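You operate a simulated robot arm through the tools that you are given. There is no shell and no other tool. Be economical: measure what you need, move in short steps, check, and stop when the job is done.

The job below is to be done with a simulated robot arm. You get a single attempt, and the scene is never put back.

TASK
Switch the blue and orange meters off; put them in the PADS drawer.
Fine: shut the drawer. Where these are worked on the way, their far stop is far enough and under half their travel is too little: drawer marked PADS.
Where things are to end (x, y in the base frame): blue vibration meter within 0.06 m of [0.63, -0.01]; orange clamp meter within 0.06 m of [0.63, 0.19].

It is judged by the outcome, as a careful person would: the job done as asked, and still so three seconds after it is handed in. It fails if anything else is knocked over, pushed out of place, dropped, spilled or broken.

THE ROBOT
A 5-joint arm with a three-finger gripper on a trunk, on a base that drives. Base frame: it is fixed to the floor where the robot stands at the start and does not move with it; the origin is under the middle of the robot, x ahead of it, y to its left, z up. Units: m, rad, N and s.
With the tool pointing down near the work surface it reaches from about 0.32 to 0.66 m from the robot's upright axis, wherever it stands. Its first joint turns from -2.897 to 2.897 rad. Places, roughly: blue vibration meter key [0.5, 0.1, 0.8]; drawer marked PADS [0.6, 0.1, 0.7]; grey thermometer [0.75, 1, 0.75]; grey vibration meter [-0.75, -1.5, 0.75]; grey vibration meter key [-0.7, -1.4, 0.9]; inside of the drawer marked PADS [0.6, 0.1, 0.7]; orange meter on key [0.6, 0.1, 0.8]; orange meter zero key [0.6, 0.1, 0.8]; white thermometer [0.75, 1.25, 0.75]; yellow clamp meter [-0.5, -1.5, 0.75]; yellow meter on key [-0.6, -1.5, 0.9]. The tool tilts only in the upright plane through the base axis and itself; it spins freely about its own axis. Payload 1.37 kg.
Tool frame: the origin (TCP) lies between the finger pads and is the grasp point; the fingertips stand 0.016 m ahead of it; z points along the fingers, y is the line along which they close. The gripper opens to 0.101 m. The gripper's body begins 0.082 m behind the TCP.
Orientation is that of the tool frame in the base frame, as [roll, pitch, yaw] about the fixed x, y, z axes, in that order (R = Rz(yaw) Ry(pitch) Rx(roll)). With the fingers straight down and closing along the base's y, the tool's x points along the base's -x, its y along +y and its z along -z.

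THE INTERFACE
- The arm moves only by the tool nudge_tool. Its argument "commands" is a list that holds one entry, the list of rows, each a list of 7 numbers: the shift along the tool's x, y, z in cm, then the turn, a rotation vector about the tool's x, y, z in rad, then the gripper command, from -1 (fully open) to 1 (shut), values between in proportion. In form: [[[tx, ty, tz, rx, ry, rz, fingers], ...]]. A call has 1 to 10 rows; each row shifts and turns the commanded pose from where the row before left it, along the tool's axes as they then stand. A row lasts 0.2 s, in which the tool goes at most 0.05 m and 0.15 rad; a call with a longer step from one row to the next is refused whole, and so is a gripper value outside its range. Where a pose cannot be reached the arm comes as near as it can. A force on the tool above 40 N (or 10 N above the force at the start of the call, whichever is more), or a blocked arm, ends the call early, and 0.2 s more pass. Each finger travels about 0.045 m/s and halts on what it meets, pressing with about 22 N; the grip force reading is that of the motor and also rises with nothing between the fingers. The clock runs only during rows and for 0.2 s after the last one: add rows that do not move to give the fingers time. The reply holds the time, the measured pose of the TCP, the force on the tool along the base axes, the opening and the grip force, in the units named above and with some noise, with the torque about the TCP (base axes, N m) and any sound that the robot's microphone picked up.
- Cameras (640 x 400 px; columns grow to the right, rows downward): "scene" is now at [0.0019, 0.1794, 1.5606]; the picture's right is [0.05, -1.00, 0.00], its down [-0.90, -0.05, -0.44] and it looks along [0.44, 0.02, -0.90] (base axes); focal length 260 px, centre (320, 200). "wrist" rides on the gripper at [0.072, 0.02, -0.104] in the tool frame; the picture's right is [-0.26, 0.96, 0.00], its down [-0.76, -0.21, -0.62] and it looks along [-0.60, -0.16, 0.78] (tool axes); focal length 265 px, centre (320, 200). There is no depth. A picture from a camera that has moved, and an enlarged one, comes with that camera's place and axes in the base frame and with its lens.
- camera(camera): a new picture of that camera. It takes no simulated time.
- lift_body(by): slides the trunk up (or, below 0, down) by that many m; the arm and the scene camera ride with it, the base frame stays. It gives what a move gives, with no picture.
- steer(legs): drives the robot by 1 to 6 legs, each [ahead, left, turn to the left] in m, m and rad, along the robot's own axes; the way and the turn of a leg run together, so that a leg with both is an arc; at most 1.5 m and 3.142 rad a leg. The arm and the cameras ride along, it lands a little off, and it stops where it bumps. It gives what a move gives.
- pan_tilt(pan, tilt): turns the head with the scene camera to pan (to the left, within 2.705 rad either way) and tilt (down, from -0.506 to 1.204), counted from straight ahead of the robot. It gives what a move gives.
- zoom(camera, box): a new picture of the part [left, top, right, bottom] of that camera's present view, enlarged. It takes no simulated time.
- sign_off(): hands the job in; it is judged then, once.

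Work in short steps. Places have to be worked out from the pictures, the camera data and where the tool is seen: move nearer, look again, correct. Check each grasp and each placing, and mend what went wrong. You have 120 turns and 82 pictures in all, those below and enlarged ones among them. Open the gripper and draw the arm clear of the work before you hand the job in, unless the task says otherwise; then end with one line.

The tools are called after "Emit:" as name(argument=value, ...) on one line, values as JSON. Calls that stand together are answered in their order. nudge_tool: Moves the arm, as the interface text tells. Its arguments: {"type":"object","properties":{"commands":{"type":"array","items":{"type":"array","items":{"type":"array","items":{"type":"number"}}}}},"required":["commands"]} The other tools are called the same way: lift_body (by) slides the trunk up or down; steer (legs) drives the base; pan_tilt (pan, tilt) turns the head that bears the scene camera; camera (camera) takes a picture; zoom (camera, box) takes an enlarged picture of a part of a camera's view; sign_off () hands the job in.

At the start:

```text
t: 0.0
tcp_pos: [0.4343, 0.021, 1.1375]
tcp_rot: [3.141, 0.0, -3.141]
contact_force: [0.8, -0.6, -0.4]
moment: [0.01, -0.01, 0.03]
grip_width: 0.1007
gripper_force: 0.1
trunk travel left (down, up): [-0.525, 0.065]
robot x, y, heading: [-0.0028, 0.0005, -0.0]
head pan, tilt: [0.052, 1.114]
```

scene: 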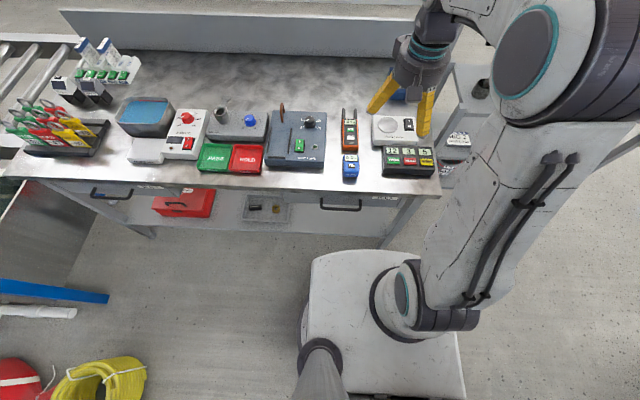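
wrist: 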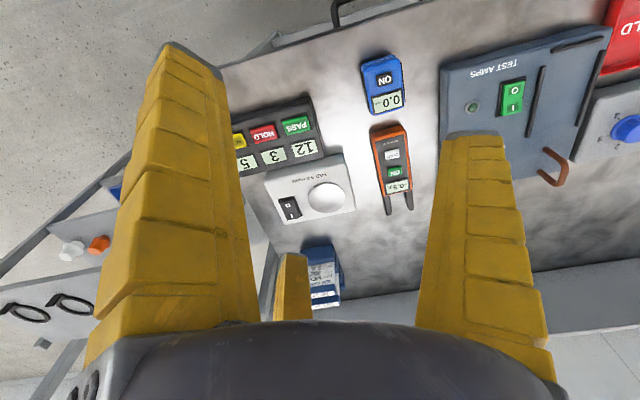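

The two meters stand around pixel (350,130-170) on the bench; I zoom to read them and the drawer labels.

Emit:
zoom(camera="scene", box=[280, 90, 440, 220])

Emit:
zoom(camera="wrist", box=[340, 40, 440, 220])

```text
3.08 times, centred on (360, 155) of scene
camera zoom: at [0.0019, 0.1794, 1.5606], right [0.05, -1.0, 0.0], down [-0.9, -0.05, -0.44], along [0.44, 0.02, -0.9], focal length 799 px, centre (197, 338)
```

zoom: 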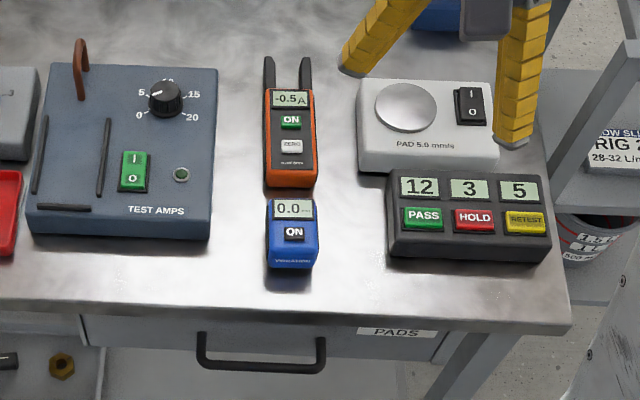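

```text
2.22 times, centred on (390, 130) of wrist
camera zoom: at [0.3619, 0.0413, 1.2427], right [0.26, 0.96, 0.0], down [0.76, -0.21, 0.62], along [0.6, -0.16, -0.78], focal length 590 px, centre (164, 356)
```

zoom: 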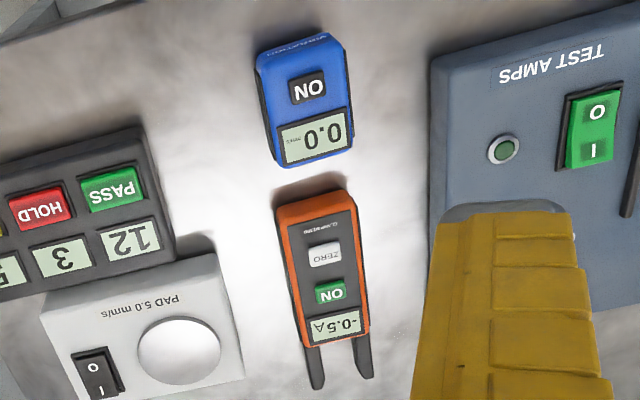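

Blue's ON key is near (0.50, 0.10, ~0.8) and the orange ON key farther at x≈0.6; the handle is below the bench edge near (0.40, 0.12, 0.7). I close the fingers and come nearer above the blue key for a better look.

Emit:
nudge_tool(commands=[[[-1.5, 2.5, 4, 0, 0, 0, 1], [-1.5, 2.5, 4, 0, 0, 0, 1], [-1.5, 2.5, 4, 0, 0, 0, 1], [-1.5, 0, 4, 0, 0, 0, 1], [0, 0, 0, 0, 0, 0, 1], [0, 0, 0, 0, 0, 0, 1]]])

Emit:
camera(camera="wrist")

Emit:
camera(camera="scene")

```text
t: 1.4
tcp_pos: [0.4912, 0.0985, 0.9732]
tcp_rot: [3.139, 0.002, 3.141]
contact_force: [-0.2, 0.3, 0.4]
moment: [0.02, -0.02, -0.01]
grip_width: 0.0
gripper_force: 19.6
trunk travel left (down, up): [-0.525, 0.065]
robot x, y, heading: [-0.001, -0.0009, -0.007]
head pan, tilt: [0.052, 1.114]
```

```text
77 pictures are left
camera wrist: at [0.419, 0.1184, 1.0776], right [0.26, 0.96, 0.0], down [0.76, -0.21, 0.62], along [0.6, -0.16, -0.78], focal length 265 px, centre (320, 200)
```

wrist: 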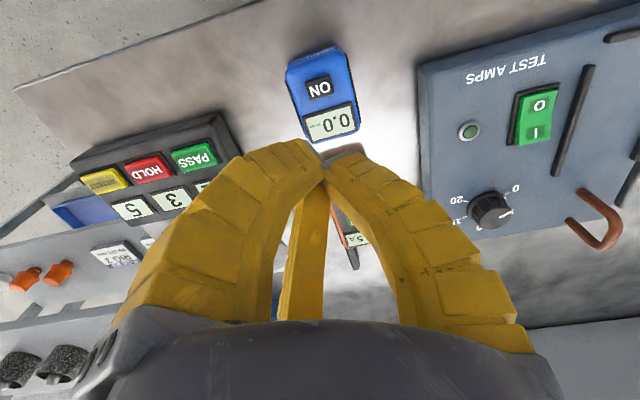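

```text
76 pictures are left
camera scene: at [0.0019, 0.1795, 1.5606], right [0.05, -1.0, 0.0], down [-0.9, -0.05, -0.44], along [0.44, 0.02, -0.9], focal length 260 px, centre (320, 200)
```

scene: 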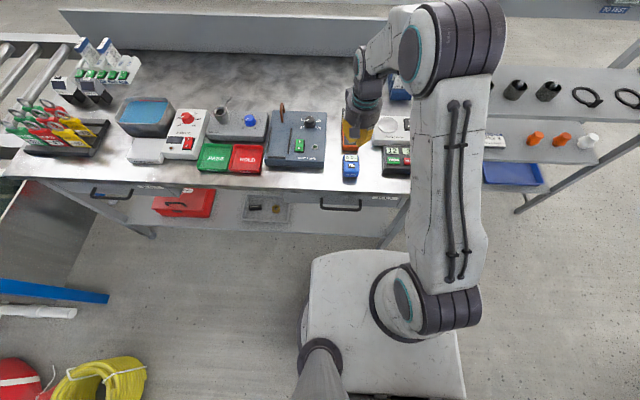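

The tool is right above the blue key by the wrist picture, key top estimated at z≈0.80–0.84. I descend 6.5 cm and check the alignment.

Emit:
nudge_tool(commands=[[[0, 0, 3.5, 0, 0, 0, 1], [0, 0, 3, 0, 0, 0, 1], [0, 0, 0, 0, 0, 0, 1]]])

Emit:
zoom(camera="wrist", box=[240, 60, 420, 200])

```text
t: 2.2
tcp_pos: [0.492, 0.0959, 0.9102]
tcp_rot: [-3.141, -0.001, 3.141]
contact_force: [1.2, -0.6, 0.7]
moment: [-0.01, 0.0, 0.0]
grip_width: 0.0
gripper_force: 21.8
trunk travel left (down, up): [-0.525, 0.065]
robot x, y, heading: [-0.0009, -0.0004, -0.003]
head pan, tilt: [0.052, 1.114]
```

```text
2.86 times, centred on (330, 130) of wrist
camera zoom: at [0.4188, 0.1162, 1.0155], right [0.26, 0.96, 0.0], down [0.76, -0.21, 0.62], along [0.6, -0.16, -0.78], focal length 758 px, centre (291, 400)
```

zoom: 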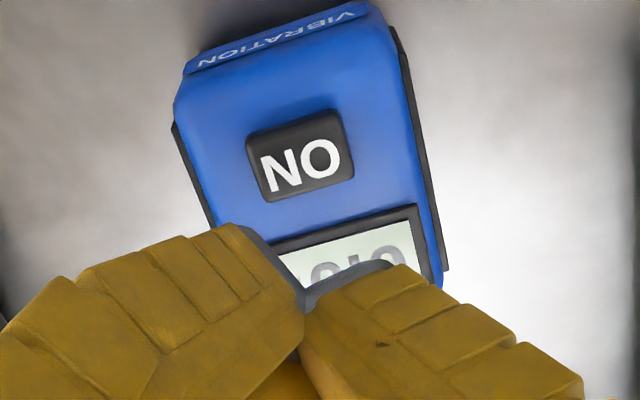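

Both views agree on a key top near (0.485, 0.101, 0.837). I correct by about 7 mm in x and 4 mm in y and descend close to it.

Emit:
nudge_tool(commands=[[[0.7, 0.35, 0, 0, 0, 0, 1], [0, 0, 2, 0, 0, 0, 1], [0, 0, 1.5, 0, 0, 0, 1], [0, 0, 0, 0, 0, 0, 1]]])

Emit:
zoom(camera="wrist", box=[240, 60, 420, 200])

```text
t: 3.2
tcp_pos: [0.4866, 0.0992, 0.8784]
tcp_rot: [-3.141, -0.001, -3.141]
contact_force: [-0.4, -0.4, 0.3]
moment: [-0.01, -0.02, -0.03]
grip_width: 0.0001
gripper_force: 21.9
trunk travel left (down, up): [-0.525, 0.065]
robot x, y, heading: [0.0034, -0.0047, 0.001]
head pan, tilt: [0.052, 1.114]
```

```text
2.86 times, centred on (330, 130) of wrist
camera zoom: at [0.4137, 0.1202, 0.9831], right [0.26, 0.96, 0.0], down [0.76, -0.21, 0.62], along [0.6, -0.16, -0.78], focal length 758 px, centre (291, 400)
```

zoom: 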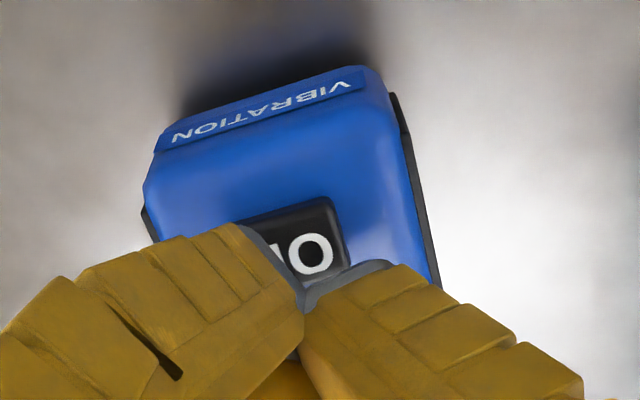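

The fingertips converge onto the key. I go down in small steps until the key is pressed, watching force and sound.

Emit:
nudge_tool(commands=[[[0, 0.15, 1, 0, 0, 0, 1], [0, 0, 0.7, 0, 0, 0, 1], [0, 0, 0.4, 0, 0, 0, 1], [0, 0, 0.3, 0, 0, 0, 1]]])

Emit:
zoom(camera="wrist", box=[240, 60, 420, 200])

```text
t: 4.2
tcp_pos: [0.4877, 0.1001, 0.8567]
tcp_rot: [3.14, 0.007, 3.142]
contact_force: [-3.5, -0.3, 27.7]
moment: [-0.01, 0.09, 0.01]
grip_width: 0.0063
gripper_force: 21.8
trunk travel left (down, up): [-0.525, 0.065]
robot x, y, heading: [-0.0005, 0.0014, -0.001]
head pan, tilt: [0.052, 1.114]
heard: click
```

```text
2.86 times, centred on (330, 130) of wrist
camera zoom: at [0.414, 0.1214, 0.9616], right [0.26, 0.96, 0.0], down [0.75, -0.21, 0.63], along [0.6, -0.16, -0.78], focal length 758 px, centre (291, 400)
```

zoom: 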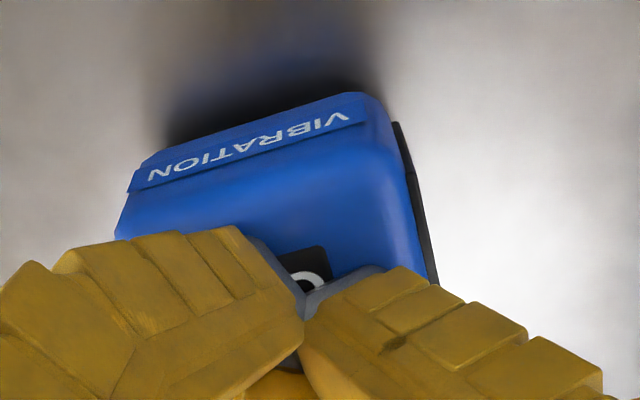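

A click was heard with 28 N. I lift 7 cm and look at the display.

Emit:
nudge_tool(commands=[[[0, 0, -2, 0, 0, 0, 1], [0, 0, -4, 0, 0, 0, 1], [0, 0, -3, 0, 0, 0, 1]]])

Emit:
zoom(camera="wrist", box=[240, 20, 420, 180])

Emit:
zoom(camera="scene", box=[310, 110, 400, 220])

```text
t: 5.0
tcp_pos: [0.4858, 0.1013, 0.9408]
tcp_rot: [3.141, 0.0, -3.14]
contact_force: [1.0, -0.3, -0.7]
moment: [-0.01, -0.02, 0.02]
grip_width: 0.0
gripper_force: 21.6
trunk travel left (down, up): [-0.525, 0.065]
robot x, y, heading: [0.0007, 0.0045, 0.004]
head pan, tilt: [0.052, 1.114]
```

```text
2.50 times, centred on (330, 100) of wrist
camera zoom: at [0.4132, 0.1222, 1.0462], right [0.26, 0.96, 0.0], down [0.76, -0.21, 0.62], along [0.6, -0.16, -0.78], focal length 664 px, centre (295, 450)
```

zoom: 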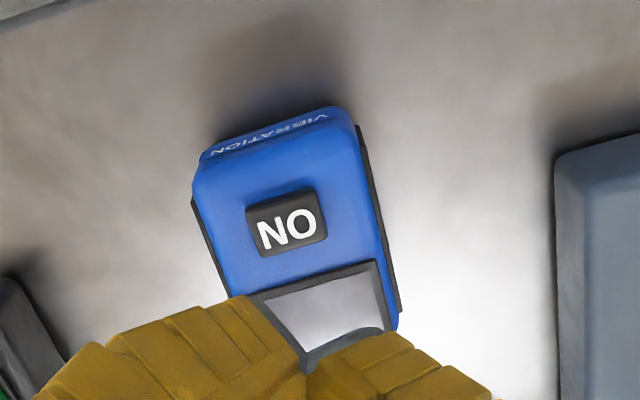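

```text
3.64 times, centred on (355, 165) of scene
camera zoom: at [0.0013, 0.1794, 1.5606], right [0.05, -1.0, 0.0], down [-0.9, -0.05, -0.44], along [0.44, 0.02, -0.9], focal length 944 px, centre (193, 327)
```

zoom: 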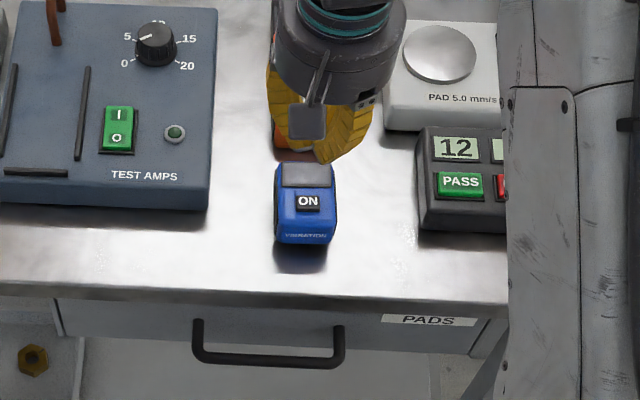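

Blue's display is blank: off. The orange ON key is near x≈0.65, at the reach limit, so I drive 7 cm ahead and then look.

Emit:
steer(legs=[[0.07, 0, 0]])

Emit:
camera(camera="wrist")

```text
t: 6.0
tcp_pos: [0.5577, 0.1028, 0.9414]
tcp_rot: [3.141, -0.002, -3.139]
contact_force: [0.6, -0.1, -0.3]
moment: [-0.03, 0.03, 0.01]
grip_width: 0.0
gripper_force: 22.5
trunk travel left (down, up): [-0.525, 0.065]
robot x, y, heading: [0.0709, 0.0001, 0.003]
head pan, tilt: [0.052, 1.114]
```

```text
70 pictures are left
camera wrist: at [0.4856, 0.1232, 1.0455], right [0.26, 0.96, 0.0], down [0.76, -0.21, 0.62], along [0.6, -0.16, -0.78], focal length 265 px, centre (320, 200)
```

wrist: 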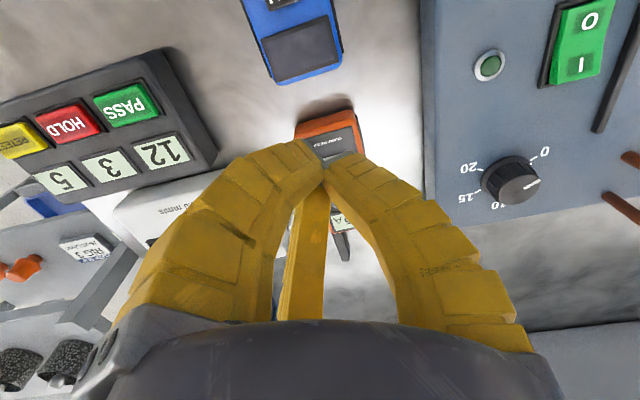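

I advance 8.5 cm in x so the tool is about over the orange ON key.

Emit:
nudge_tool(commands=[[[-3, 0, 0, 0, 0, 0, 1], [-3, 0.2, 0, 0, 0, 0, 1], [-2.5, 0, 0, 0, 0, 0, 1], [0, 0, 0, 0, 0, 0, 1]]])

Emit:
zoom(camera="wrist", box=[220, 20, 440, 200])

```text
t: 7.0
tcp_pos: [0.6395, 0.1017, 0.9403]
tcp_rot: [3.141, -0.001, -3.14]
contact_force: [1.6, -0.4, -0.3]
moment: [0.0, 0.0, -0.01]
grip_width: 0.0
gripper_force: 22.0
trunk travel left (down, up): [-0.525, 0.065]
robot x, y, heading: [0.0668, 0.0018, 0.002]
head pan, tilt: [0.052, 1.114]
```

```text
2.22 times, centred on (330, 110) of wrist
camera zoom: at [0.567, 0.1227, 1.0457], right [0.26, 0.96, 0.0], down [0.76, -0.21, 0.62], along [0.6, -0.16, -0.78], focal length 590 px, centre (298, 400)
```

zoom: 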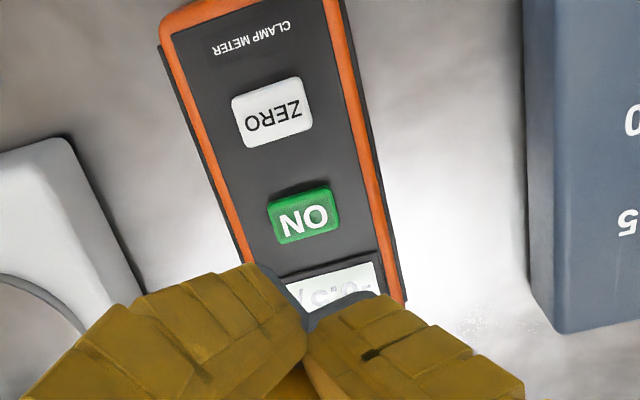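

The orange ON key is estimated at (0.648, 0.105, ~0.83). I shift and descend 5 cm, then re-measure.

Emit:
nudge_tool(commands=[[[-0.7, 0.3, 0, 0, 0, 0, 1], [0, 0, 3, 0, 0, 0, 1], [0, 0, 2, 0, 0, 0, 1], [0, 0, 0, 0, 0, 0, 1]]])

Emit:
zoom(camera="wrist", box=[240, 60, 420, 200])

```text
t: 8.0
tcp_pos: [0.6461, 0.1076, 0.8888]
tcp_rot: [-3.141, -0.001, -3.139]
contact_force: [0.3, 0.5, -0.5]
moment: [-0.02, -0.03, -0.02]
grip_width: 0.0001
gripper_force: 21.4
trunk travel left (down, up): [-0.525, 0.065]
robot x, y, heading: [0.0701, -0.0026, 0.006]
head pan, tilt: [0.052, 1.114]
```

```text
2.86 times, centred on (330, 130) of wrist
camera zoom: at [0.5746, 0.1278, 0.9942], right [0.26, 0.96, 0.0], down [0.76, -0.21, 0.62], along [0.6, -0.16, -0.78], focal length 758 px, centre (291, 400)
```

zoom: 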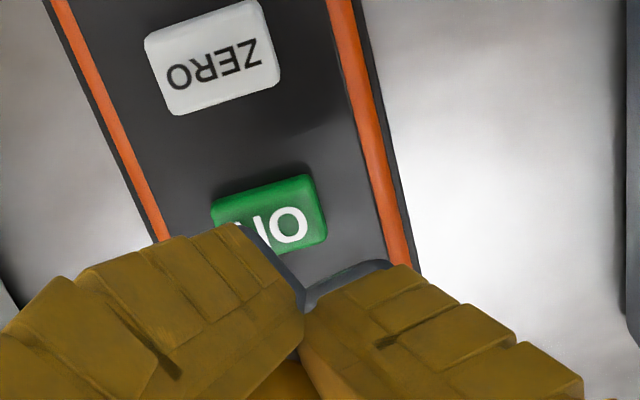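

The estimate holds: (0.646, 0.104, 0.834). I shift 2–3 mm in y and descend gently to press.

Emit:
nudge_tool(commands=[[[0, -0.25, 2, 0, 0, 0, 1], [0, 0, 1.3, 0, 0, 0, 1], [0, 0, 0.5, 0, 0, 0, 1], [0, 0, 0.3, 0, 0, 0, 1]]])

Emit:
zoom(camera="wrist", box=[240, 60, 420, 200])

```text
t: 9.0
tcp_pos: [0.6492, 0.1047, 0.849]
tcp_rot: [-3.141, -0.001, -3.141]
contact_force: [-0.9, -0.1, 0.3]
moment: [0.02, 0.02, 0.01]
grip_width: 0.006
gripper_force: 22.0
trunk travel left (down, up): [-0.525, 0.065]
robot x, y, heading: [0.0738, 0.002, 0.003]
head pan, tilt: [0.052, 1.114]
```

```text
2.86 times, centred on (330, 130) of wrist
camera zoom: at [0.5763, 0.1254, 0.9546], right [0.26, 0.96, 0.0], down [0.76, -0.21, 0.62], along [0.6, -0.16, -0.78], focal length 758 px, centre (291, 400)
```

zoom: 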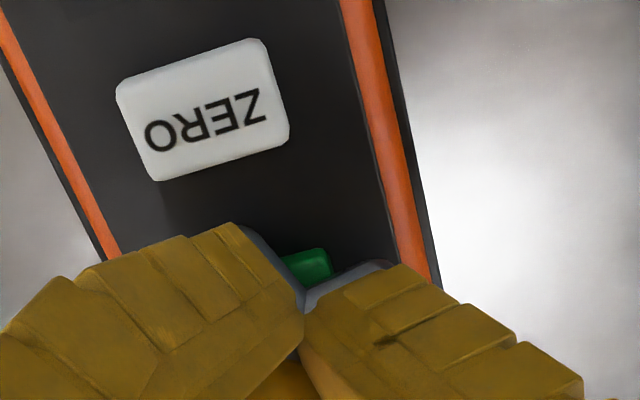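

No contact yet at tip z≈0.833; I continue down in 3 mm steps.

Emit:
nudge_tool(commands=[[[0, 0, 0.3, 0, 0, 0, 1], [0, 0, 0.3, 0, 0, 0, 1]]])

```text
t: 9.6
tcp_pos: [0.6486, 0.1039, 0.8454]
tcp_rot: [-3.14, 0.003, -3.139]
contact_force: [-1.3, -0.4, 5.3]
moment: [0.02, 0.04, 0.02]
grip_width: 0.0059
gripper_force: 22.2
trunk travel left (down, up): [-0.525, 0.065]
robot x, y, heading: [0.0713, 0.0018, 0.009]
head pan, tilt: [0.052, 1.114]
heard: click
```

A click with 5 N; I lift to check the display.

Emit:
nudge_tool(commands=[[[0, 0, -2, 0, 0, 0, 1], [0, 0, -4, 0, 0, 0, 1], [0, 0, -4, 0, 0, 0, 1], [3, 0, 0, 0, 0, 0, 1], [4, 0, 0, 0, 0, 0, 1], [0, 0, 0, 0, 0, 0, 1]]])

Emit:
camera(camera="scene")

Emit:
camera(camera="wrist")

```text
t: 11.0
tcp_pos: [0.581, 0.106, 0.9462]
tcp_rot: [3.14, -0.001, -3.14]
contact_force: [0.5, 0.2, -1.0]
moment: [-0.01, 0.0, -0.01]
grip_width: 0.0
gripper_force: 21.6
trunk travel left (down, up): [-0.525, 0.065]
robot x, y, heading: [0.0741, -0.0026, 0.001]
head pan, tilt: [0.052, 1.114]
```

```text
66 pictures are left
camera scene: at [0.0729, 0.1795, 1.5606], right [0.05, -1.0, 0.0], down [-0.9, -0.05, -0.44], along [0.44, 0.02, -0.9], focal length 260 px, centre (320, 200)
```

scene: 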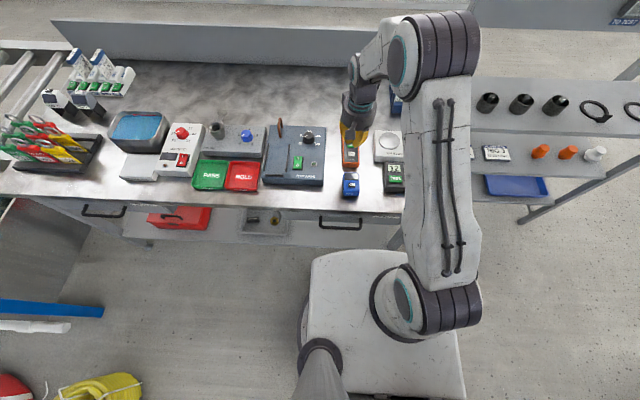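

```text
65 pictures are left
camera wrist: at [0.508, 0.1261, 1.0497], right [0.26, 0.96, 0.0], down [0.76, -0.21, 0.62], along [0.6, -0.16, -0.78], focal length 265 px, centre (320, 200)
```

wrist: 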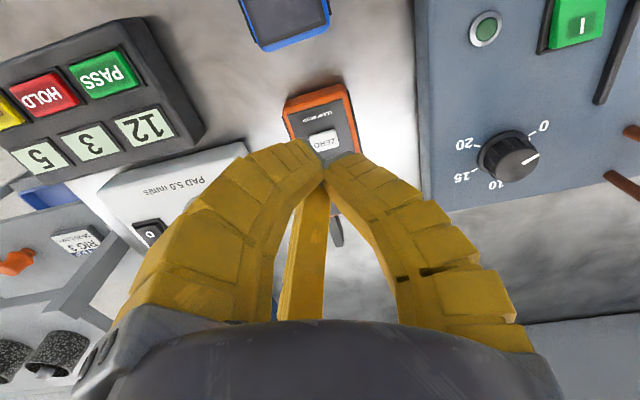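

The orange display is hidden from here; I'll see it as I drive back 0.32 m, which is also where I need to stand to pull the drawer.

Emit:
steer(legs=[[-0.32, 0, 0]])

Emit:
pan_tilt(pan=0.0, tilt=0.85)

Emit:
camera(camera="scene")

Emit:
camera(camera="wrist")

```text
t: 13.2
tcp_pos: [0.2542, 0.1071, 0.9446]
tcp_rot: [-3.141, 0.0, -3.129]
contact_force: [0.2, 1.3, -0.4]
moment: [0.01, -0.01, -0.02]
grip_width: 0.0001
gripper_force: 22.2
trunk travel left (down, up): [-0.525, 0.065]
robot x, y, heading: [-0.2545, -0.0017, 0.014]
head pan, tilt: [0.052, 1.114]
```

```text
t: 14.0
tcp_pos: [0.2552, 0.1074, 0.9442]
tcp_rot: [3.141, 0.0, -3.131]
contact_force: [0.2, 0.1, -0.4]
moment: [0.04, 0.0, 0.01]
grip_width: 0.0001
gripper_force: 21.4
trunk travel left (down, up): [-0.525, 0.065]
robot x, y, heading: [-0.2566, -0.0012, 0.011]
head pan, tilt: [0.0, 0.85]
```

```text
64 pictures are left
camera scene: at [-0.2382, 0.1746, 1.5792], right [0.01, -1.0, 0.0], down [-0.75, -0.01, -0.66], along [0.66, 0.01, -0.75], focal length 260 px, centre (320, 200)
```

scene: 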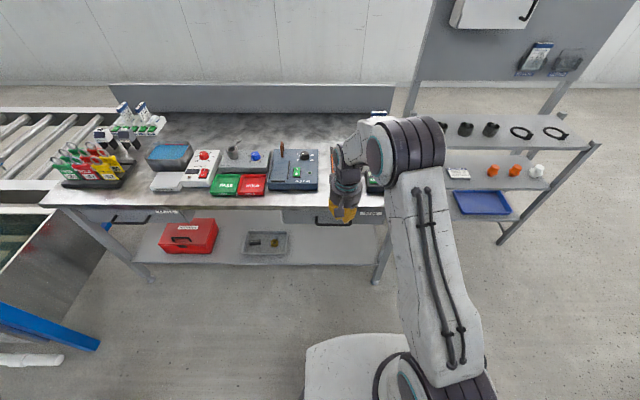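

```text
63 pictures are left
camera wrist: at [0.1816, 0.1276, 1.0497], right [0.26, 0.97, 0.0], down [0.76, -0.2, 0.62], along [0.6, -0.16, -0.78], focal length 265 px, centre (320, 200)
```

wrist: 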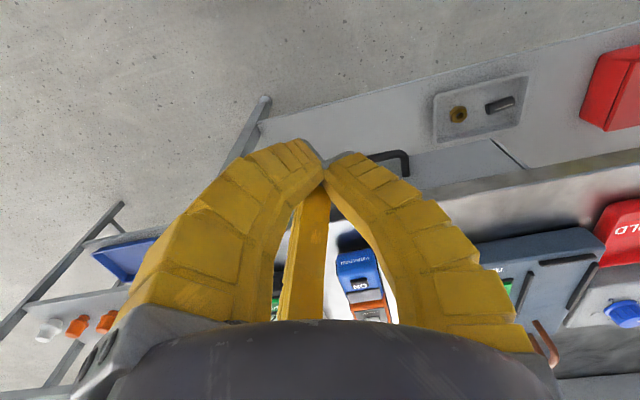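

The gripper hides the handle from the head camera, so I move the arm 15 cm to the right and zoom on the drawer front and the meters.

Emit:
nudge_tool(commands=[[[0, -4, 0, 0, 0, 0, 1], [0, -4, 0, 0, 0, 0, 1], [0, -4, 0, 0, 0, 0, 1], [0, -4, 0, 0, 0, 0, 1], [0, 0, 0, 0, 0, 0, 1]]])

Emit:
zoom(camera="scene", box=[260, 140, 400, 280])

Emit:
camera(camera="wrist")

```text
t: 15.2
tcp_pos: [0.2542, -0.0548, 0.9469]
tcp_rot: [-3.141, 0.0, -3.13]
contact_force: [0.2, -0.1, 0.8]
moment: [0.0, 0.01, 0.04]
grip_width: 0.0002
gripper_force: 22.2
trunk travel left (down, up): [-0.525, 0.065]
robot x, y, heading: [-0.2528, -0.0005, 0.009]
head pan, tilt: [0.0, 0.85]
```

```text
2.86 times, centred on (330, 210) of scene
camera zoom: at [-0.2382, 0.1747, 1.5792], right [0.01, -1.0, 0.0], down [-0.75, -0.01, -0.66], along [0.66, 0.01, -0.75], focal length 742 px, centre (291, 171)
```

zoom: 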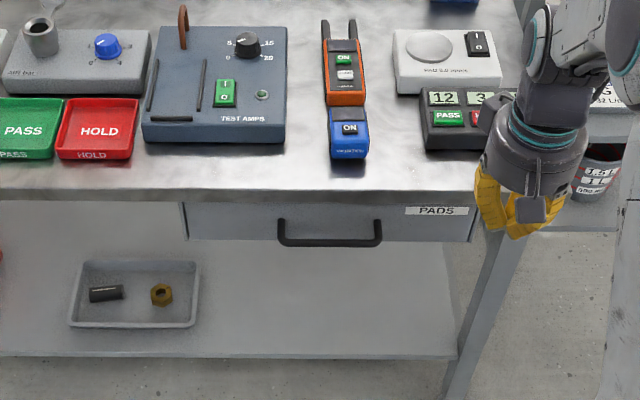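

```text
61 pictures are left
camera wrist: at [0.1807, -0.0352, 1.0509], right [0.25, 0.97, 0.0], down [0.76, -0.2, 0.62], along [0.6, -0.16, -0.78], focal length 265 px, centre (320, 200)
```

wrist: 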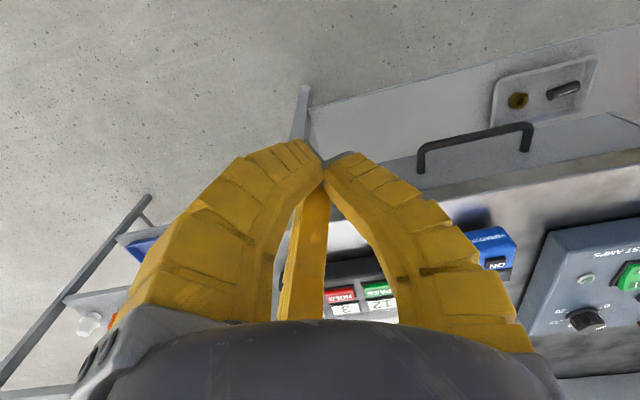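

Both displays are blank: both meters are off. The handle bar is at about (0.385, 0.126, 0.725), ~14 cm wide, standing ~3.5 cm off the front. I drive left 12.5 cm so the arm faces the handle squarely, then spin the tool so it closes fore-aft.

Emit:
steer(legs=[[0, 0.128, -0.01]])

Emit:
nudge_tool(commands=[[[0, 2, 0, 0, 0, 0.15, -0.3], [0, 2, 0, 0, 0, 0.15, -0.3], [0, 2, 0, 0, 0, 0.15, -0.3], [0, 0, 0, 0, 0, 0.15, -0.3], [0, 0, 0, 0, 0, 0.15, -0.3], [0, 0, 0, 0, 0, 0.15, -0.3], [0, 0, 0, 0, 0, 0.15, -0.3], [0, 0, 0, 0, 0, 0.15, -0.3], [0, 0, 0, 0, 0, 0.15, -0.3], [0, 0, 0, 0, 0, 0.15, -0.3]]])

```text
t: 16.4
tcp_pos: [0.2521, 0.0676, 0.9455]
tcp_rot: [-3.141, -0.001, 3.141]
contact_force: [-1.1, 0.4, 0.3]
moment: [-0.05, 0.0, -0.03]
grip_width: 0.0
gripper_force: 21.8
trunk travel left (down, up): [-0.525, 0.065]
robot x, y, heading: [-0.2535, 0.1255, 0.002]
head pan, tilt: [0.0, 0.85]
```

```text
t: 18.6
tcp_pos: [0.2616, 0.1267, 0.9456]
tcp_rot: [-3.141, -0.001, 1.639]
contact_force: [1.6, -0.2, 0.9]
moment: [0.02, 0.01, -0.02]
grip_width: 0.0687
gripper_force: 2.4
trunk travel left (down, up): [-0.525, 0.065]
robot x, y, heading: [-0.256, 0.1277, -0.002]
head pan, tilt: [0.0, 0.85]
```

Tool now closes along x. I finish the spin, tilt it forward 0.6 rad, and move to a spot in front of and above the handle.

Emit:
nudge_tool(commands=[[[0, 0, 0, 0, 0, 0.07, 0], [0, 0, 0, -0.15, 0, 0, 0], [0, 0, 0, -0.15, 0, 0, 0], [0, 0, 0, -0.15, 0, 0, 0], [0, 0, 0, -0.15, 0, 0, 0], [0, -1.3, 4, 0, 0, 0, 0], [0, -1.3, 4, 0, 0, 0, 0], [0, 0, 4, 0, 0, 0, 0], [0, 0, 2, 0, 0, 0, 0], [0, 0, 0, 0, 0, 0, 0]]])

Emit:
camera(camera="wrist")

Emit:
zoom(camera="scene", box=[240, 160, 440, 300])

```text
t: 20.8
tcp_pos: [0.3177, 0.1291, 0.8148]
tcp_rot: [2.542, 0.0, 1.572]
contact_force: [0.3, 0.2, 0.1]
moment: [0.01, -0.01, -0.01]
grip_width: 0.0544
gripper_force: 2.8
trunk travel left (down, up): [-0.525, 0.065]
robot x, y, heading: [-0.2556, 0.1239, -0.005]
head pan, tilt: [0.0, 0.85]
```

```text
60 pictures are left
camera wrist: at [0.2743, 0.2012, 0.914], right [0.8, -0.26, 0.54], down [-0.52, -0.76, 0.39], along [0.31, -0.6, -0.74], focal length 265 px, centre (320, 200)
```

wrist: 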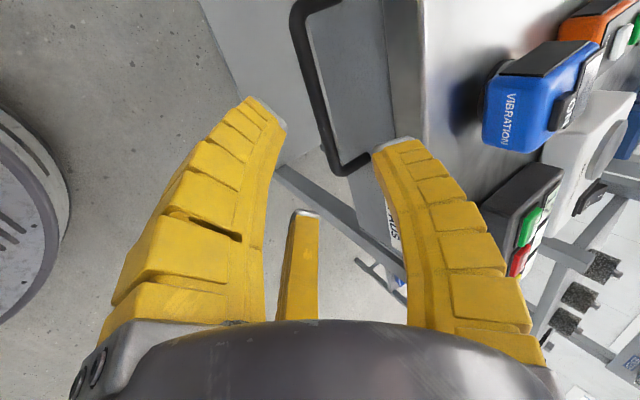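

```text
2.86 times, centred on (340, 230) of scene
camera zoom: at [-0.237, 0.3026, 1.5792], right [0.0, -1.0, 0.0], down [-0.75, 0.0, -0.66], along [0.66, 0.0, -0.75], focal length 742 px, centre (263, 114)
```

zoom: 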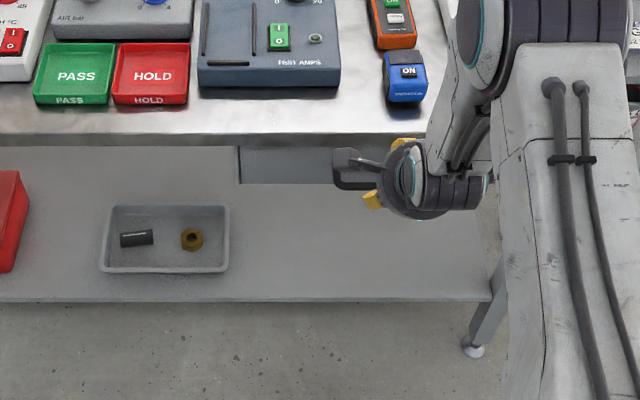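

The bar lies at x≈0.389, z≈0.72, between the fingers' line of approach. I go 7 cm along the tool with the opening reduced to ~3.7 cm, then look.

Emit:
nudge_tool(commands=[[[0, 0, 3.5, 0, 0, 0, 0.3], [0, 0, 3.5, 0, 0, 0, 0.3], [0, 0, 0, 0, 0, 0, 0.3]]])

Emit:
camera(camera="wrist")

```text
t: 21.6
tcp_pos: [0.3581, 0.1247, 0.7592]
tcp_rot: [2.541, -0.001, 1.57]
contact_force: [-0.7, -0.1, -0.9]
moment: [0.02, 0.01, -0.02]
grip_width: 0.0398
gripper_force: 3.5
trunk travel left (down, up): [-0.525, 0.065]
robot x, y, heading: [-0.2496, 0.1268, 0.002]
head pan, tilt: [0.0, 0.85]
```

```text
58 pictures are left
camera wrist: at [0.315, 0.1992, 0.8573], right [0.8, -0.26, 0.54], down [-0.52, -0.76, 0.4], along [0.31, -0.6, -0.74], focal length 265 px, centre (320, 200)
```

wrist: 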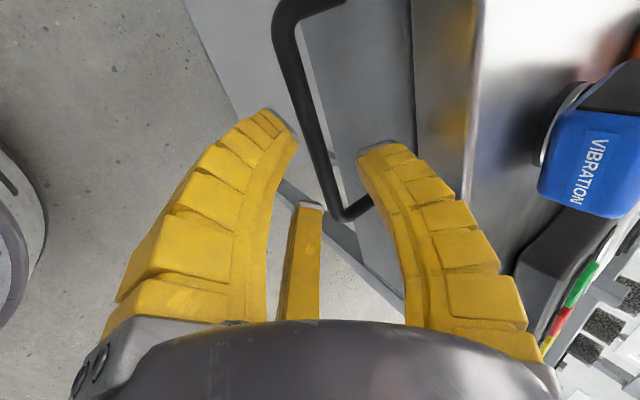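

Bar still centred between the fingers; 4.6 cm more along the tool, then close on it.

Emit:
nudge_tool(commands=[[[0, 0, 2.5, 0, 0, 0, 0.3], [0, 0, 2.1, 0, 0, 0, 0.3], [0, 0, 0, 0, 0, 0, 0.3], [0, 0, 0, 0, 0, 0, 1], [0, 0, 0, 0, 0, 0, 1], [0, 0, 0, 0, 0, 0, 1]]])

Emit:
camera(camera="wrist")

```text
t: 23.0
tcp_pos: [0.3801, 0.1273, 0.7158]
tcp_rot: [2.557, 0.002, 1.573]
contact_force: [-16.3, 7.7, -19.0]
moment: [-0.03, 0.05, 0.15]
grip_width: 0.0163
gripper_force: 28.2
trunk travel left (down, up): [-0.525, 0.065]
robot x, y, heading: [-0.2532, 0.126, 0.007]
head pan, tilt: [0.0, 0.85]
```

```text
57 pictures are left
camera wrist: at [0.3386, 0.2003, 0.814], right [0.81, -0.26, 0.53], down [-0.51, -0.76, 0.41], along [0.3, -0.6, -0.74], focal length 265 px, centre (320, 200)
```

wrist: 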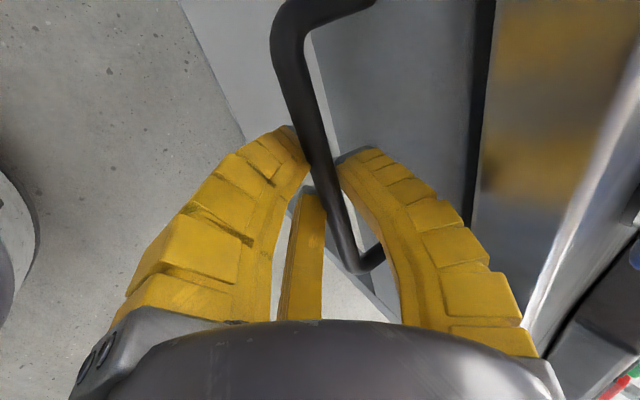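

The bar is gripped (1.6 cm). I pull straight back along -x 8 cm in short rows.

Emit:
nudge_tool(commands=[[[0, -0.82, -0.56, 0, 0, 0, 1], [0, -1.24, -0.85, 0, 0, 0, 1], [0, -1.65, -1.13, 0, 0, 0, 1], [0, -1.65, -1.13, 0, 0, 0, 1], [0, -1.65, -1.13, 0, 0, 0, 1]]])

Emit:
camera(camera="wrist")

```text
t: 24.2
tcp_pos: [0.2972, 0.1266, 0.7172]
tcp_rot: [2.553, 0.003, 1.572]
contact_force: [-1.0, 15.1, -27.0]
moment: [0.07, 0.07, 0.1]
grip_width: 0.0134
gripper_force: 28.1
trunk travel left (down, up): [-0.525, 0.065]
robot x, y, heading: [-0.2558, 0.1275, -0.007]
head pan, tilt: [0.0, 0.85]
```

```text
56 pictures are left
camera wrist: at [0.2549, 0.2002, 0.8148], right [0.8, -0.26, 0.54], down [-0.52, -0.76, 0.4], along [0.3, -0.6, -0.74], focal length 265 px, centre (320, 200)
```

wrist: 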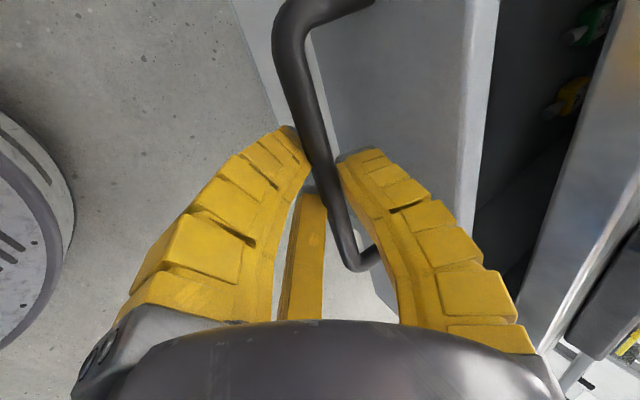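

The drawer follows and contents show in it. I keep pulling another 14 cm, with a slight upward relief of the load.

Emit:
nudge_tool(commands=[[[0, -1.48, -1.4, 0, 0, 0, 1], [0, -1.65, -1.13, 0, 0, 0, 1], [0, -1.65, -1.13, 0, 0, 0, 1], [0, -1.65, -1.13, 0, 0, 0, 1], [0, -1.65, -1.13, 0, 0, 0, 1], [0, -1.65, -1.13, 0, 0, 0, 1], [0, -1.65, -1.13, 0, 0, 0, 1]]])

Emit:
camera(camera="scene")

```text
t: 24.9
tcp_pos: [0.2518, 0.1261, 0.717]
tcp_rot: [2.568, 0.001, 1.572]
contact_force: [-0.5, 1.2, -16.8]
moment: [-0.06, 0.08, 0.06]
grip_width: 0.0114
gripper_force: 28.0
trunk travel left (down, up): [-0.525, 0.065]
robot x, y, heading: [-0.2534, 0.1258, 0.004]
head pan, tilt: [0.0, 0.85]
stopped in row 3: the force on the tool passed its limit at 42 N (the readings are from after the stop); the commanded pose is now the measured one
```

```text
55 pictures are left
camera scene: at [-0.2364, 0.3028, 1.5797], right [0.0, -1.0, 0.0], down [-0.75, 0.0, -0.66], along [0.66, 0.0, -0.75], focal length 260 px, centre (320, 200)
```

scene: 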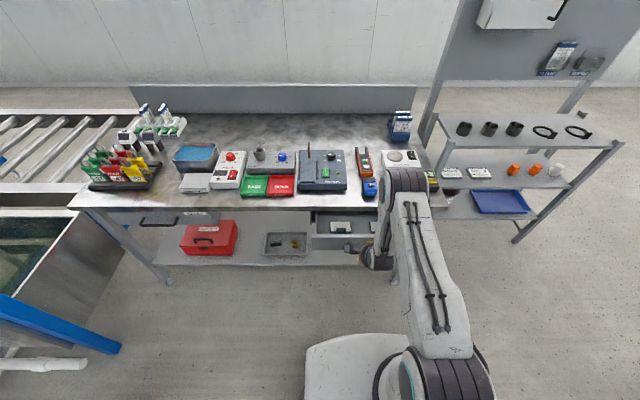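

Stopped on force, likely from vertical load; the drawer is out about 13 cm. I continue in smaller steps with a bit more upward relief.

Emit:
nudge_tool(commands=[[[0, 0.17, -0.25, 0, 0, 0, 1], [0, -0.82, -0.56, 0, 0, 0, 1], [0, -0.82, -0.56, 0, 0, 0, 1], [0, -0.82, -0.56, 0, 0, 0, 1], [0, -0.82, -0.56, 0, 0, 0, 1], [0, -0.82, -0.56, 0, 0, 0, 1], [0, -0.82, -0.56, 0, 0, 0, 1]]])

```text
t: 25.5
tcp_pos: [0.2417, 0.1261, 0.7188]
tcp_rot: [2.579, 0.001, 1.571]
contact_force: [-2.7, 0.9, -17.3]
moment: [-0.09, 0.05, 0.07]
grip_width: 0.0115
gripper_force: 28.6
trunk travel left (down, up): [-0.525, 0.065]
robot x, y, heading: [-0.2568, 0.1252, -0.005]
head pan, tilt: [0.0, 0.85]
stopped in row 2: the force on the tool passed its limit at 41 N (the readings are from after the stop); the commanded pose is now the measured one
```

Blocked again at the same kind of load; I look closely at the drawer and grip.

Emit:
camera(camera="wrist")

Emit:
zoom(camera="scene", box=[280, 180, 420, 300])

```text
54 pictures are left
camera wrist: at [0.2028, 0.1999, 0.8172], right [0.82, -0.26, 0.51], down [-0.51, -0.76, 0.42], along [0.28, -0.6, -0.75], focal length 265 px, centre (320, 200)
```

wrist: 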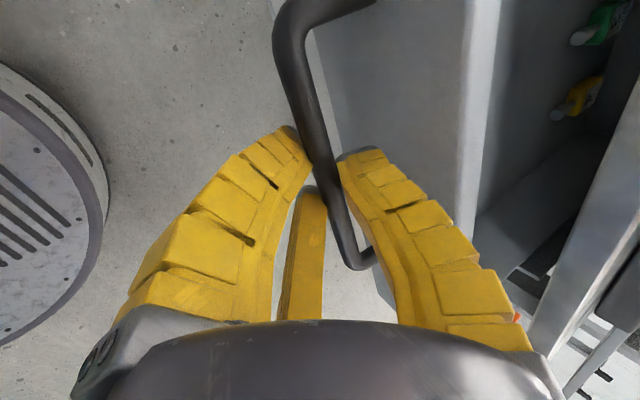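

```text
3.33 times, centred on (350, 240) of scene
camera zoom: at [-0.2363, 0.3028, 1.5795], right [0.0, -1.0, 0.0], down [-0.75, 0.0, -0.66], along [0.66, 0.0, -0.75], focal length 865 px, centre (220, 67)
```

zoom: 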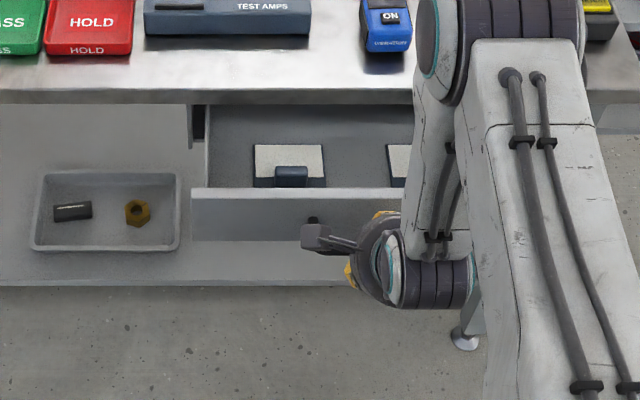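

The load is downward on the tool, so I had been lifting the handle; I lower 6 mm to relieve and see the force.

Emit:
nudge_tool(commands=[[[0, -0.17, 0.25, 0, 0, 0, 1], [0, -0.17, 0.25, 0, 0, 0, 1], [0, 0, 0, 0, 0, 0, 1]]])

```text
t: 26.3
tcp_pos: [0.2471, 0.1264, 0.7176]
tcp_rot: [2.563, 0.001, 1.571]
contact_force: [1.6, -0.2, 11.8]
moment: [-0.05, -0.04, 0.15]
grip_width: 0.0122
gripper_force: 28.0
trunk travel left (down, up): [-0.525, 0.065]
robot x, y, heading: [-0.2559, 0.1281, -0.001]
head pan, tilt: [0.0, 0.85]
```

Load is now small and upward. I pull on by 1 cm steps.

Emit:
nudge_tool(commands=[[[0, 0.08, -0.12, 0, 0, 0, 1], [0, -0.82, -0.56, 0, 0, 0, 1], [0, -0.82, -0.56, 0, 0, 0, 1], [0, -0.82, -0.56, 0, 0, 0, 1]]])

```text
t: 27.3
tcp_pos: [0.2131, 0.1259, 0.717]
tcp_rot: [2.573, 0.0, 1.57]
contact_force: [-1.1, 5.4, 8.1]
moment: [-0.02, -0.06, 0.14]
grip_width: 0.0132
gripper_force: 28.1
trunk travel left (down, up): [-0.525, 0.065]
robot x, y, heading: [-0.2561, 0.1262, -0.002]
head pan, tilt: [0.0, 0.85]
```

It moves freely now (x=0.213). Continue 8 cm.

Emit:
nudge_tool(commands=[[[0, -0.82, -0.56, 0, 0, 0, 1], [0, -1.24, -0.85, 0, 0, 0, 1], [0, -1.24, -0.85, 0, 0, 0, 1], [0, -1.24, -0.85, 0, 0, 0, 1], [0, -1.24, -0.85, 0, 0, 0, 1], [0, 0, 0, 0, 0, 0, 1]]])

```text
t: 28.7
tcp_pos: [0.1457, 0.1271, 0.7166]
tcp_rot: [2.577, 0.003, 1.572]
contact_force: [-0.1, 16.0, -20.0]
moment: [0.01, 0.08, 0.22]
grip_width: 0.0125
gripper_force: 28.4
trunk travel left (down, up): [-0.525, 0.065]
robot x, y, heading: [-0.2567, 0.1244, -0.001]
head pan, tilt: [0.0, 0.85]
```

Open by ~23 cm. I relieve slightly and continue toward the stop.

Emit:
nudge_tool(commands=[[[0, -0.14, 0.2, 0, 0, 0, 1], [0, -0.82, -0.56, 0, 0, 0, 1], [0, -1.24, -0.85, 0, 0, 0, 1], [0, -1.24, -0.85, 0, 0, 0, 1], [0, -1.24, -0.85, 0, 0, 0, 1], [0, -1.24, -0.85, 0, 0, 0, 1], [0, 0, 0, 0, 0, 0, 1]]])

Emit:
camera(camera="scene")

```text
t: 30.1
tcp_pos: [0.0877, 0.127, 0.7172]
tcp_rot: [2.558, 0.0, 1.57]
contact_force: [0.7, 1.3, -23.2]
moment: [-0.09, 0.12, 0.09]
grip_width: 0.0123
gripper_force: 28.0
trunk travel left (down, up): [-0.525, 0.065]
robot x, y, heading: [-0.2544, 0.129, -0.0]
head pan, tilt: [0.0, 0.85]
stopped in row 7: the force on the tool passed its limit at 44 N (the readings are from after the stop); the commanded pose is now the measured one
```

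```text
52 pictures are left
camera scene: at [-0.2359, 0.3027, 1.5787], right [0.0, -1.0, 0.0], down [-0.75, 0.0, -0.66], along [0.66, 0.0, -0.75], focal length 260 px, centre (320, 200)
```

scene: 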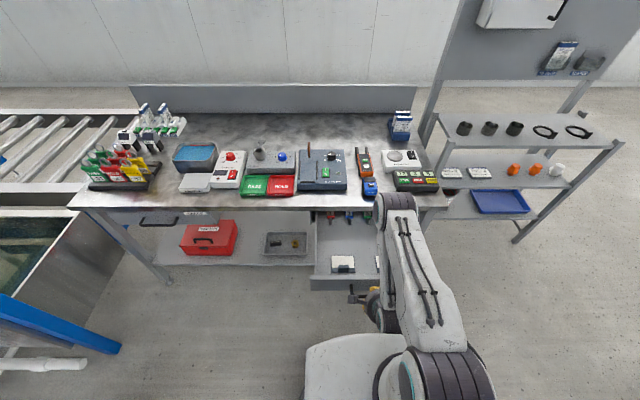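

The drawer is ~29 cm out, enough. I open the fingers a little, back off along the tool axis, and view the drawer.

Emit:
nudge_tool(commands=[[[0, -0.1, 0.1, 0, 0, 0, 0.4], [0, 0, 0, 0, 0, 0, 0.4], [0, 0, 0, 0, 0, 0, 0.4], [0, 0, -2, 0, 0, 0, 0.4], [0, 0, -3, 0, 0, 0, 0.4], [0, 0, -3, 0, 0, 0, 0.2], [0, 0, 0, 0, 0, 0, 0]]])

Emit:
camera(camera="wrist")

```text
t: 31.7
tcp_pos: [0.0954, 0.1265, 0.7276]
tcp_rot: [2.516, -0.001, 1.571]
contact_force: [-0.3, 0.1, -0.6]
moment: [-0.02, 0.02, 0.0]
grip_width: 0.0542
gripper_force: 2.9
out of reach, approached as far as the arm can: row 4, 5, 6
trunk travel left (down, up): [-0.525, 0.065]
robot x, y, heading: [-0.2573, 0.1258, 0.004]
head pan, tilt: [0.0, 0.85]
```

```text
51 pictures are left
camera wrist: at [0.0492, 0.1997, 0.8232], right [0.78, -0.26, 0.56], down [-0.53, -0.76, 0.38], along [0.33, -0.6, -0.73], focal length 265 px, centre (320, 200)
```

wrist: 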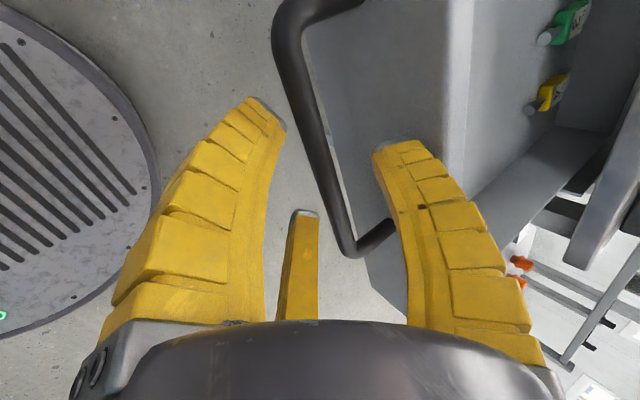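

Backing off is at the arm's near limit, so I lift the trunk 6 cm; the bar clears between the opened fingers going straight up.

Emit:
lift_body(by=0.06)

Emit:
camera(camera="wrist")

```text
t: 32.7
tcp_pos: [0.0945, 0.1264, 0.7879]
tcp_rot: [2.516, 0.0, 1.571]
contact_force: [0.1, -0.3, -0.1]
moment: [-0.01, 0.04, -0.01]
grip_width: 0.0542
gripper_force: 2.5
trunk travel left (down, up): [-0.585, 0.005]
robot x, y, heading: [-0.255, 0.1253, -0.008]
head pan, tilt: [0.0, 0.85]
```

```text
50 pictures are left
camera wrist: at [0.0491, 0.1998, 0.8838], right [0.78, -0.26, 0.56], down [-0.53, -0.76, 0.38], along [0.33, -0.6, -0.73], focal length 265 px, centre (320, 200)
```

wrist: 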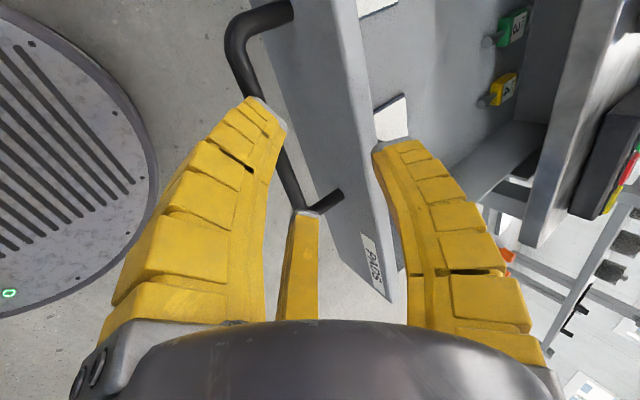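

I raise the tool ~10 cm further straight up, then untilt it.

Emit:
nudge_tool(commands=[[[0, 1.5, -2.0, 0, 0, 0, 0], [0, 1.5, -2.0, 0, 0, 0, 0], [0, 1.5, -2.0, 0, 0, 0, 0], [0, 1.5, -2.0, 0, 0, 0, 0], [0, 0, 0, 0.15, 0, 0, 0], [0, 0, 0, 0.15, 0, 0, 0], [0, 0, 0, 0.15, 0, 0, 0], [0, 0, 0, 0.15, 0, 0, 0]]])

```text
t: 34.5
tcp_pos: [0.1337, 0.1246, 0.8408]
tcp_rot: [-3.127, -0.001, 1.572]
contact_force: [0.3, -0.1, -0.2]
moment: [0.0, 0.0, 0.0]
grip_width: 0.0544
gripper_force: 2.9
out of reach, approached as far as the arm can: row 1, 2, 3, 4
trunk travel left (down, up): [-0.585, 0.005]
robot x, y, heading: [-0.2556, 0.1259, -0.003]
head pan, tilt: [0.0, 0.85]
```

Tool is vertical again. Next I raise and advance it over the drawer with the closing line turned back to y, and tilt the head down to see the drawer and how much room the trunk has.

Emit:
nudge_tool(commands=[[[0, 3, -4, 0, 0, -0.15, 0], [0, 3, -4, 0, 0, -0.15, 0], [0, 3, -4, 0, 0, -0.15, 0], [0, 3, -2, 0, 0, -0.15, 0], [0, 2, 0, 0, 0, -0.15, 0], [0, 0, 0, 0, 0, -0.15, 0], [0, 0, 0, 0, 0, -0.15, 0], [0, 0, 0, 0, 0, -0.15, 0], [0, 0, 0, 0, 0, -0.15, 0], [0, 0, 0, 0, 0, -0.15, 0]]])

Emit:
pan_tilt(pan=0.0, tilt=1.2)

Emit:
camera(camera="scene")

Emit:
camera(camera="wrist")

```text
t: 36.7
tcp_pos: [0.268, 0.1644, 0.9797]
tcp_rot: [-3.14, -0.014, 3.074]
contact_force: [1.4, -0.2, -0.2]
moment: [-0.02, 0.03, -0.02]
grip_width: 0.0542
gripper_force: 2.7
trunk travel left (down, up): [-0.585, 0.005]
robot x, y, heading: [-0.2564, 0.1276, -0.001]
head pan, tilt: [0.0, 0.85]
```

```text
t: 37.6
tcp_pos: [0.2662, 0.164, 0.9797]
tcp_rot: [-3.139, -0.014, 3.071]
contact_force: [-0.3, 0.0, -0.2]
moment: [0.01, 0.0, -0.02]
grip_width: 0.0544
gripper_force: 3.0
trunk travel left (down, up): [-0.585, 0.005]
robot x, y, heading: [-0.2569, 0.1269, -0.001]
head pan, tilt: [0.0, 1.201]
```

```text
49 pictures are left
camera scene: at [-0.2592, 0.3026, 1.6156], right [0.0, -1.0, 0.0], down [-0.93, 0.0, -0.36], along [0.36, 0.0, -0.93], focal length 260 px, centre (320, 200)
```

scene: 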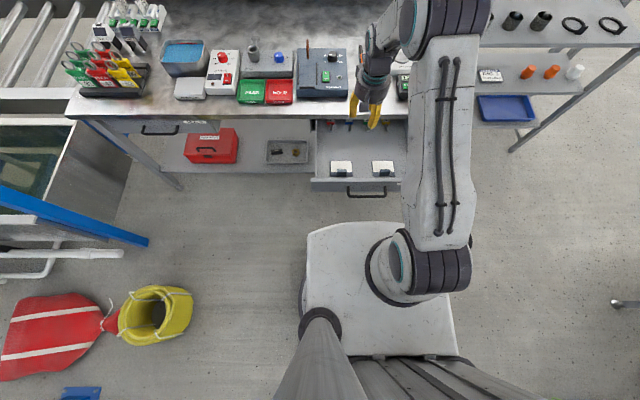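

```text
48 pictures are left
camera wrist: at [0.1971, 0.1899, 1.0857], right [0.33, 0.94, -0.01], down [0.75, -0.26, 0.61], along [0.57, -0.21, -0.79], focal length 265 px, centre (320, 200)
```

wrist: 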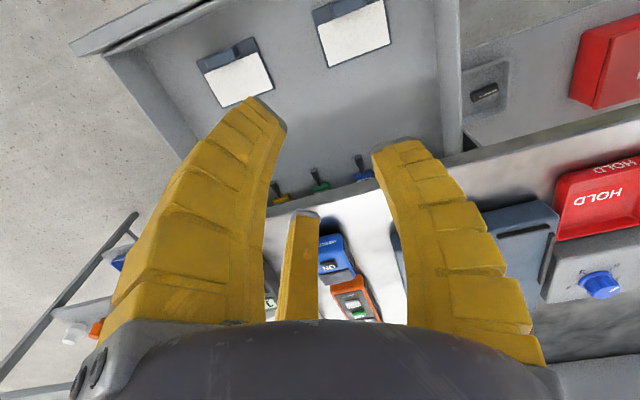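

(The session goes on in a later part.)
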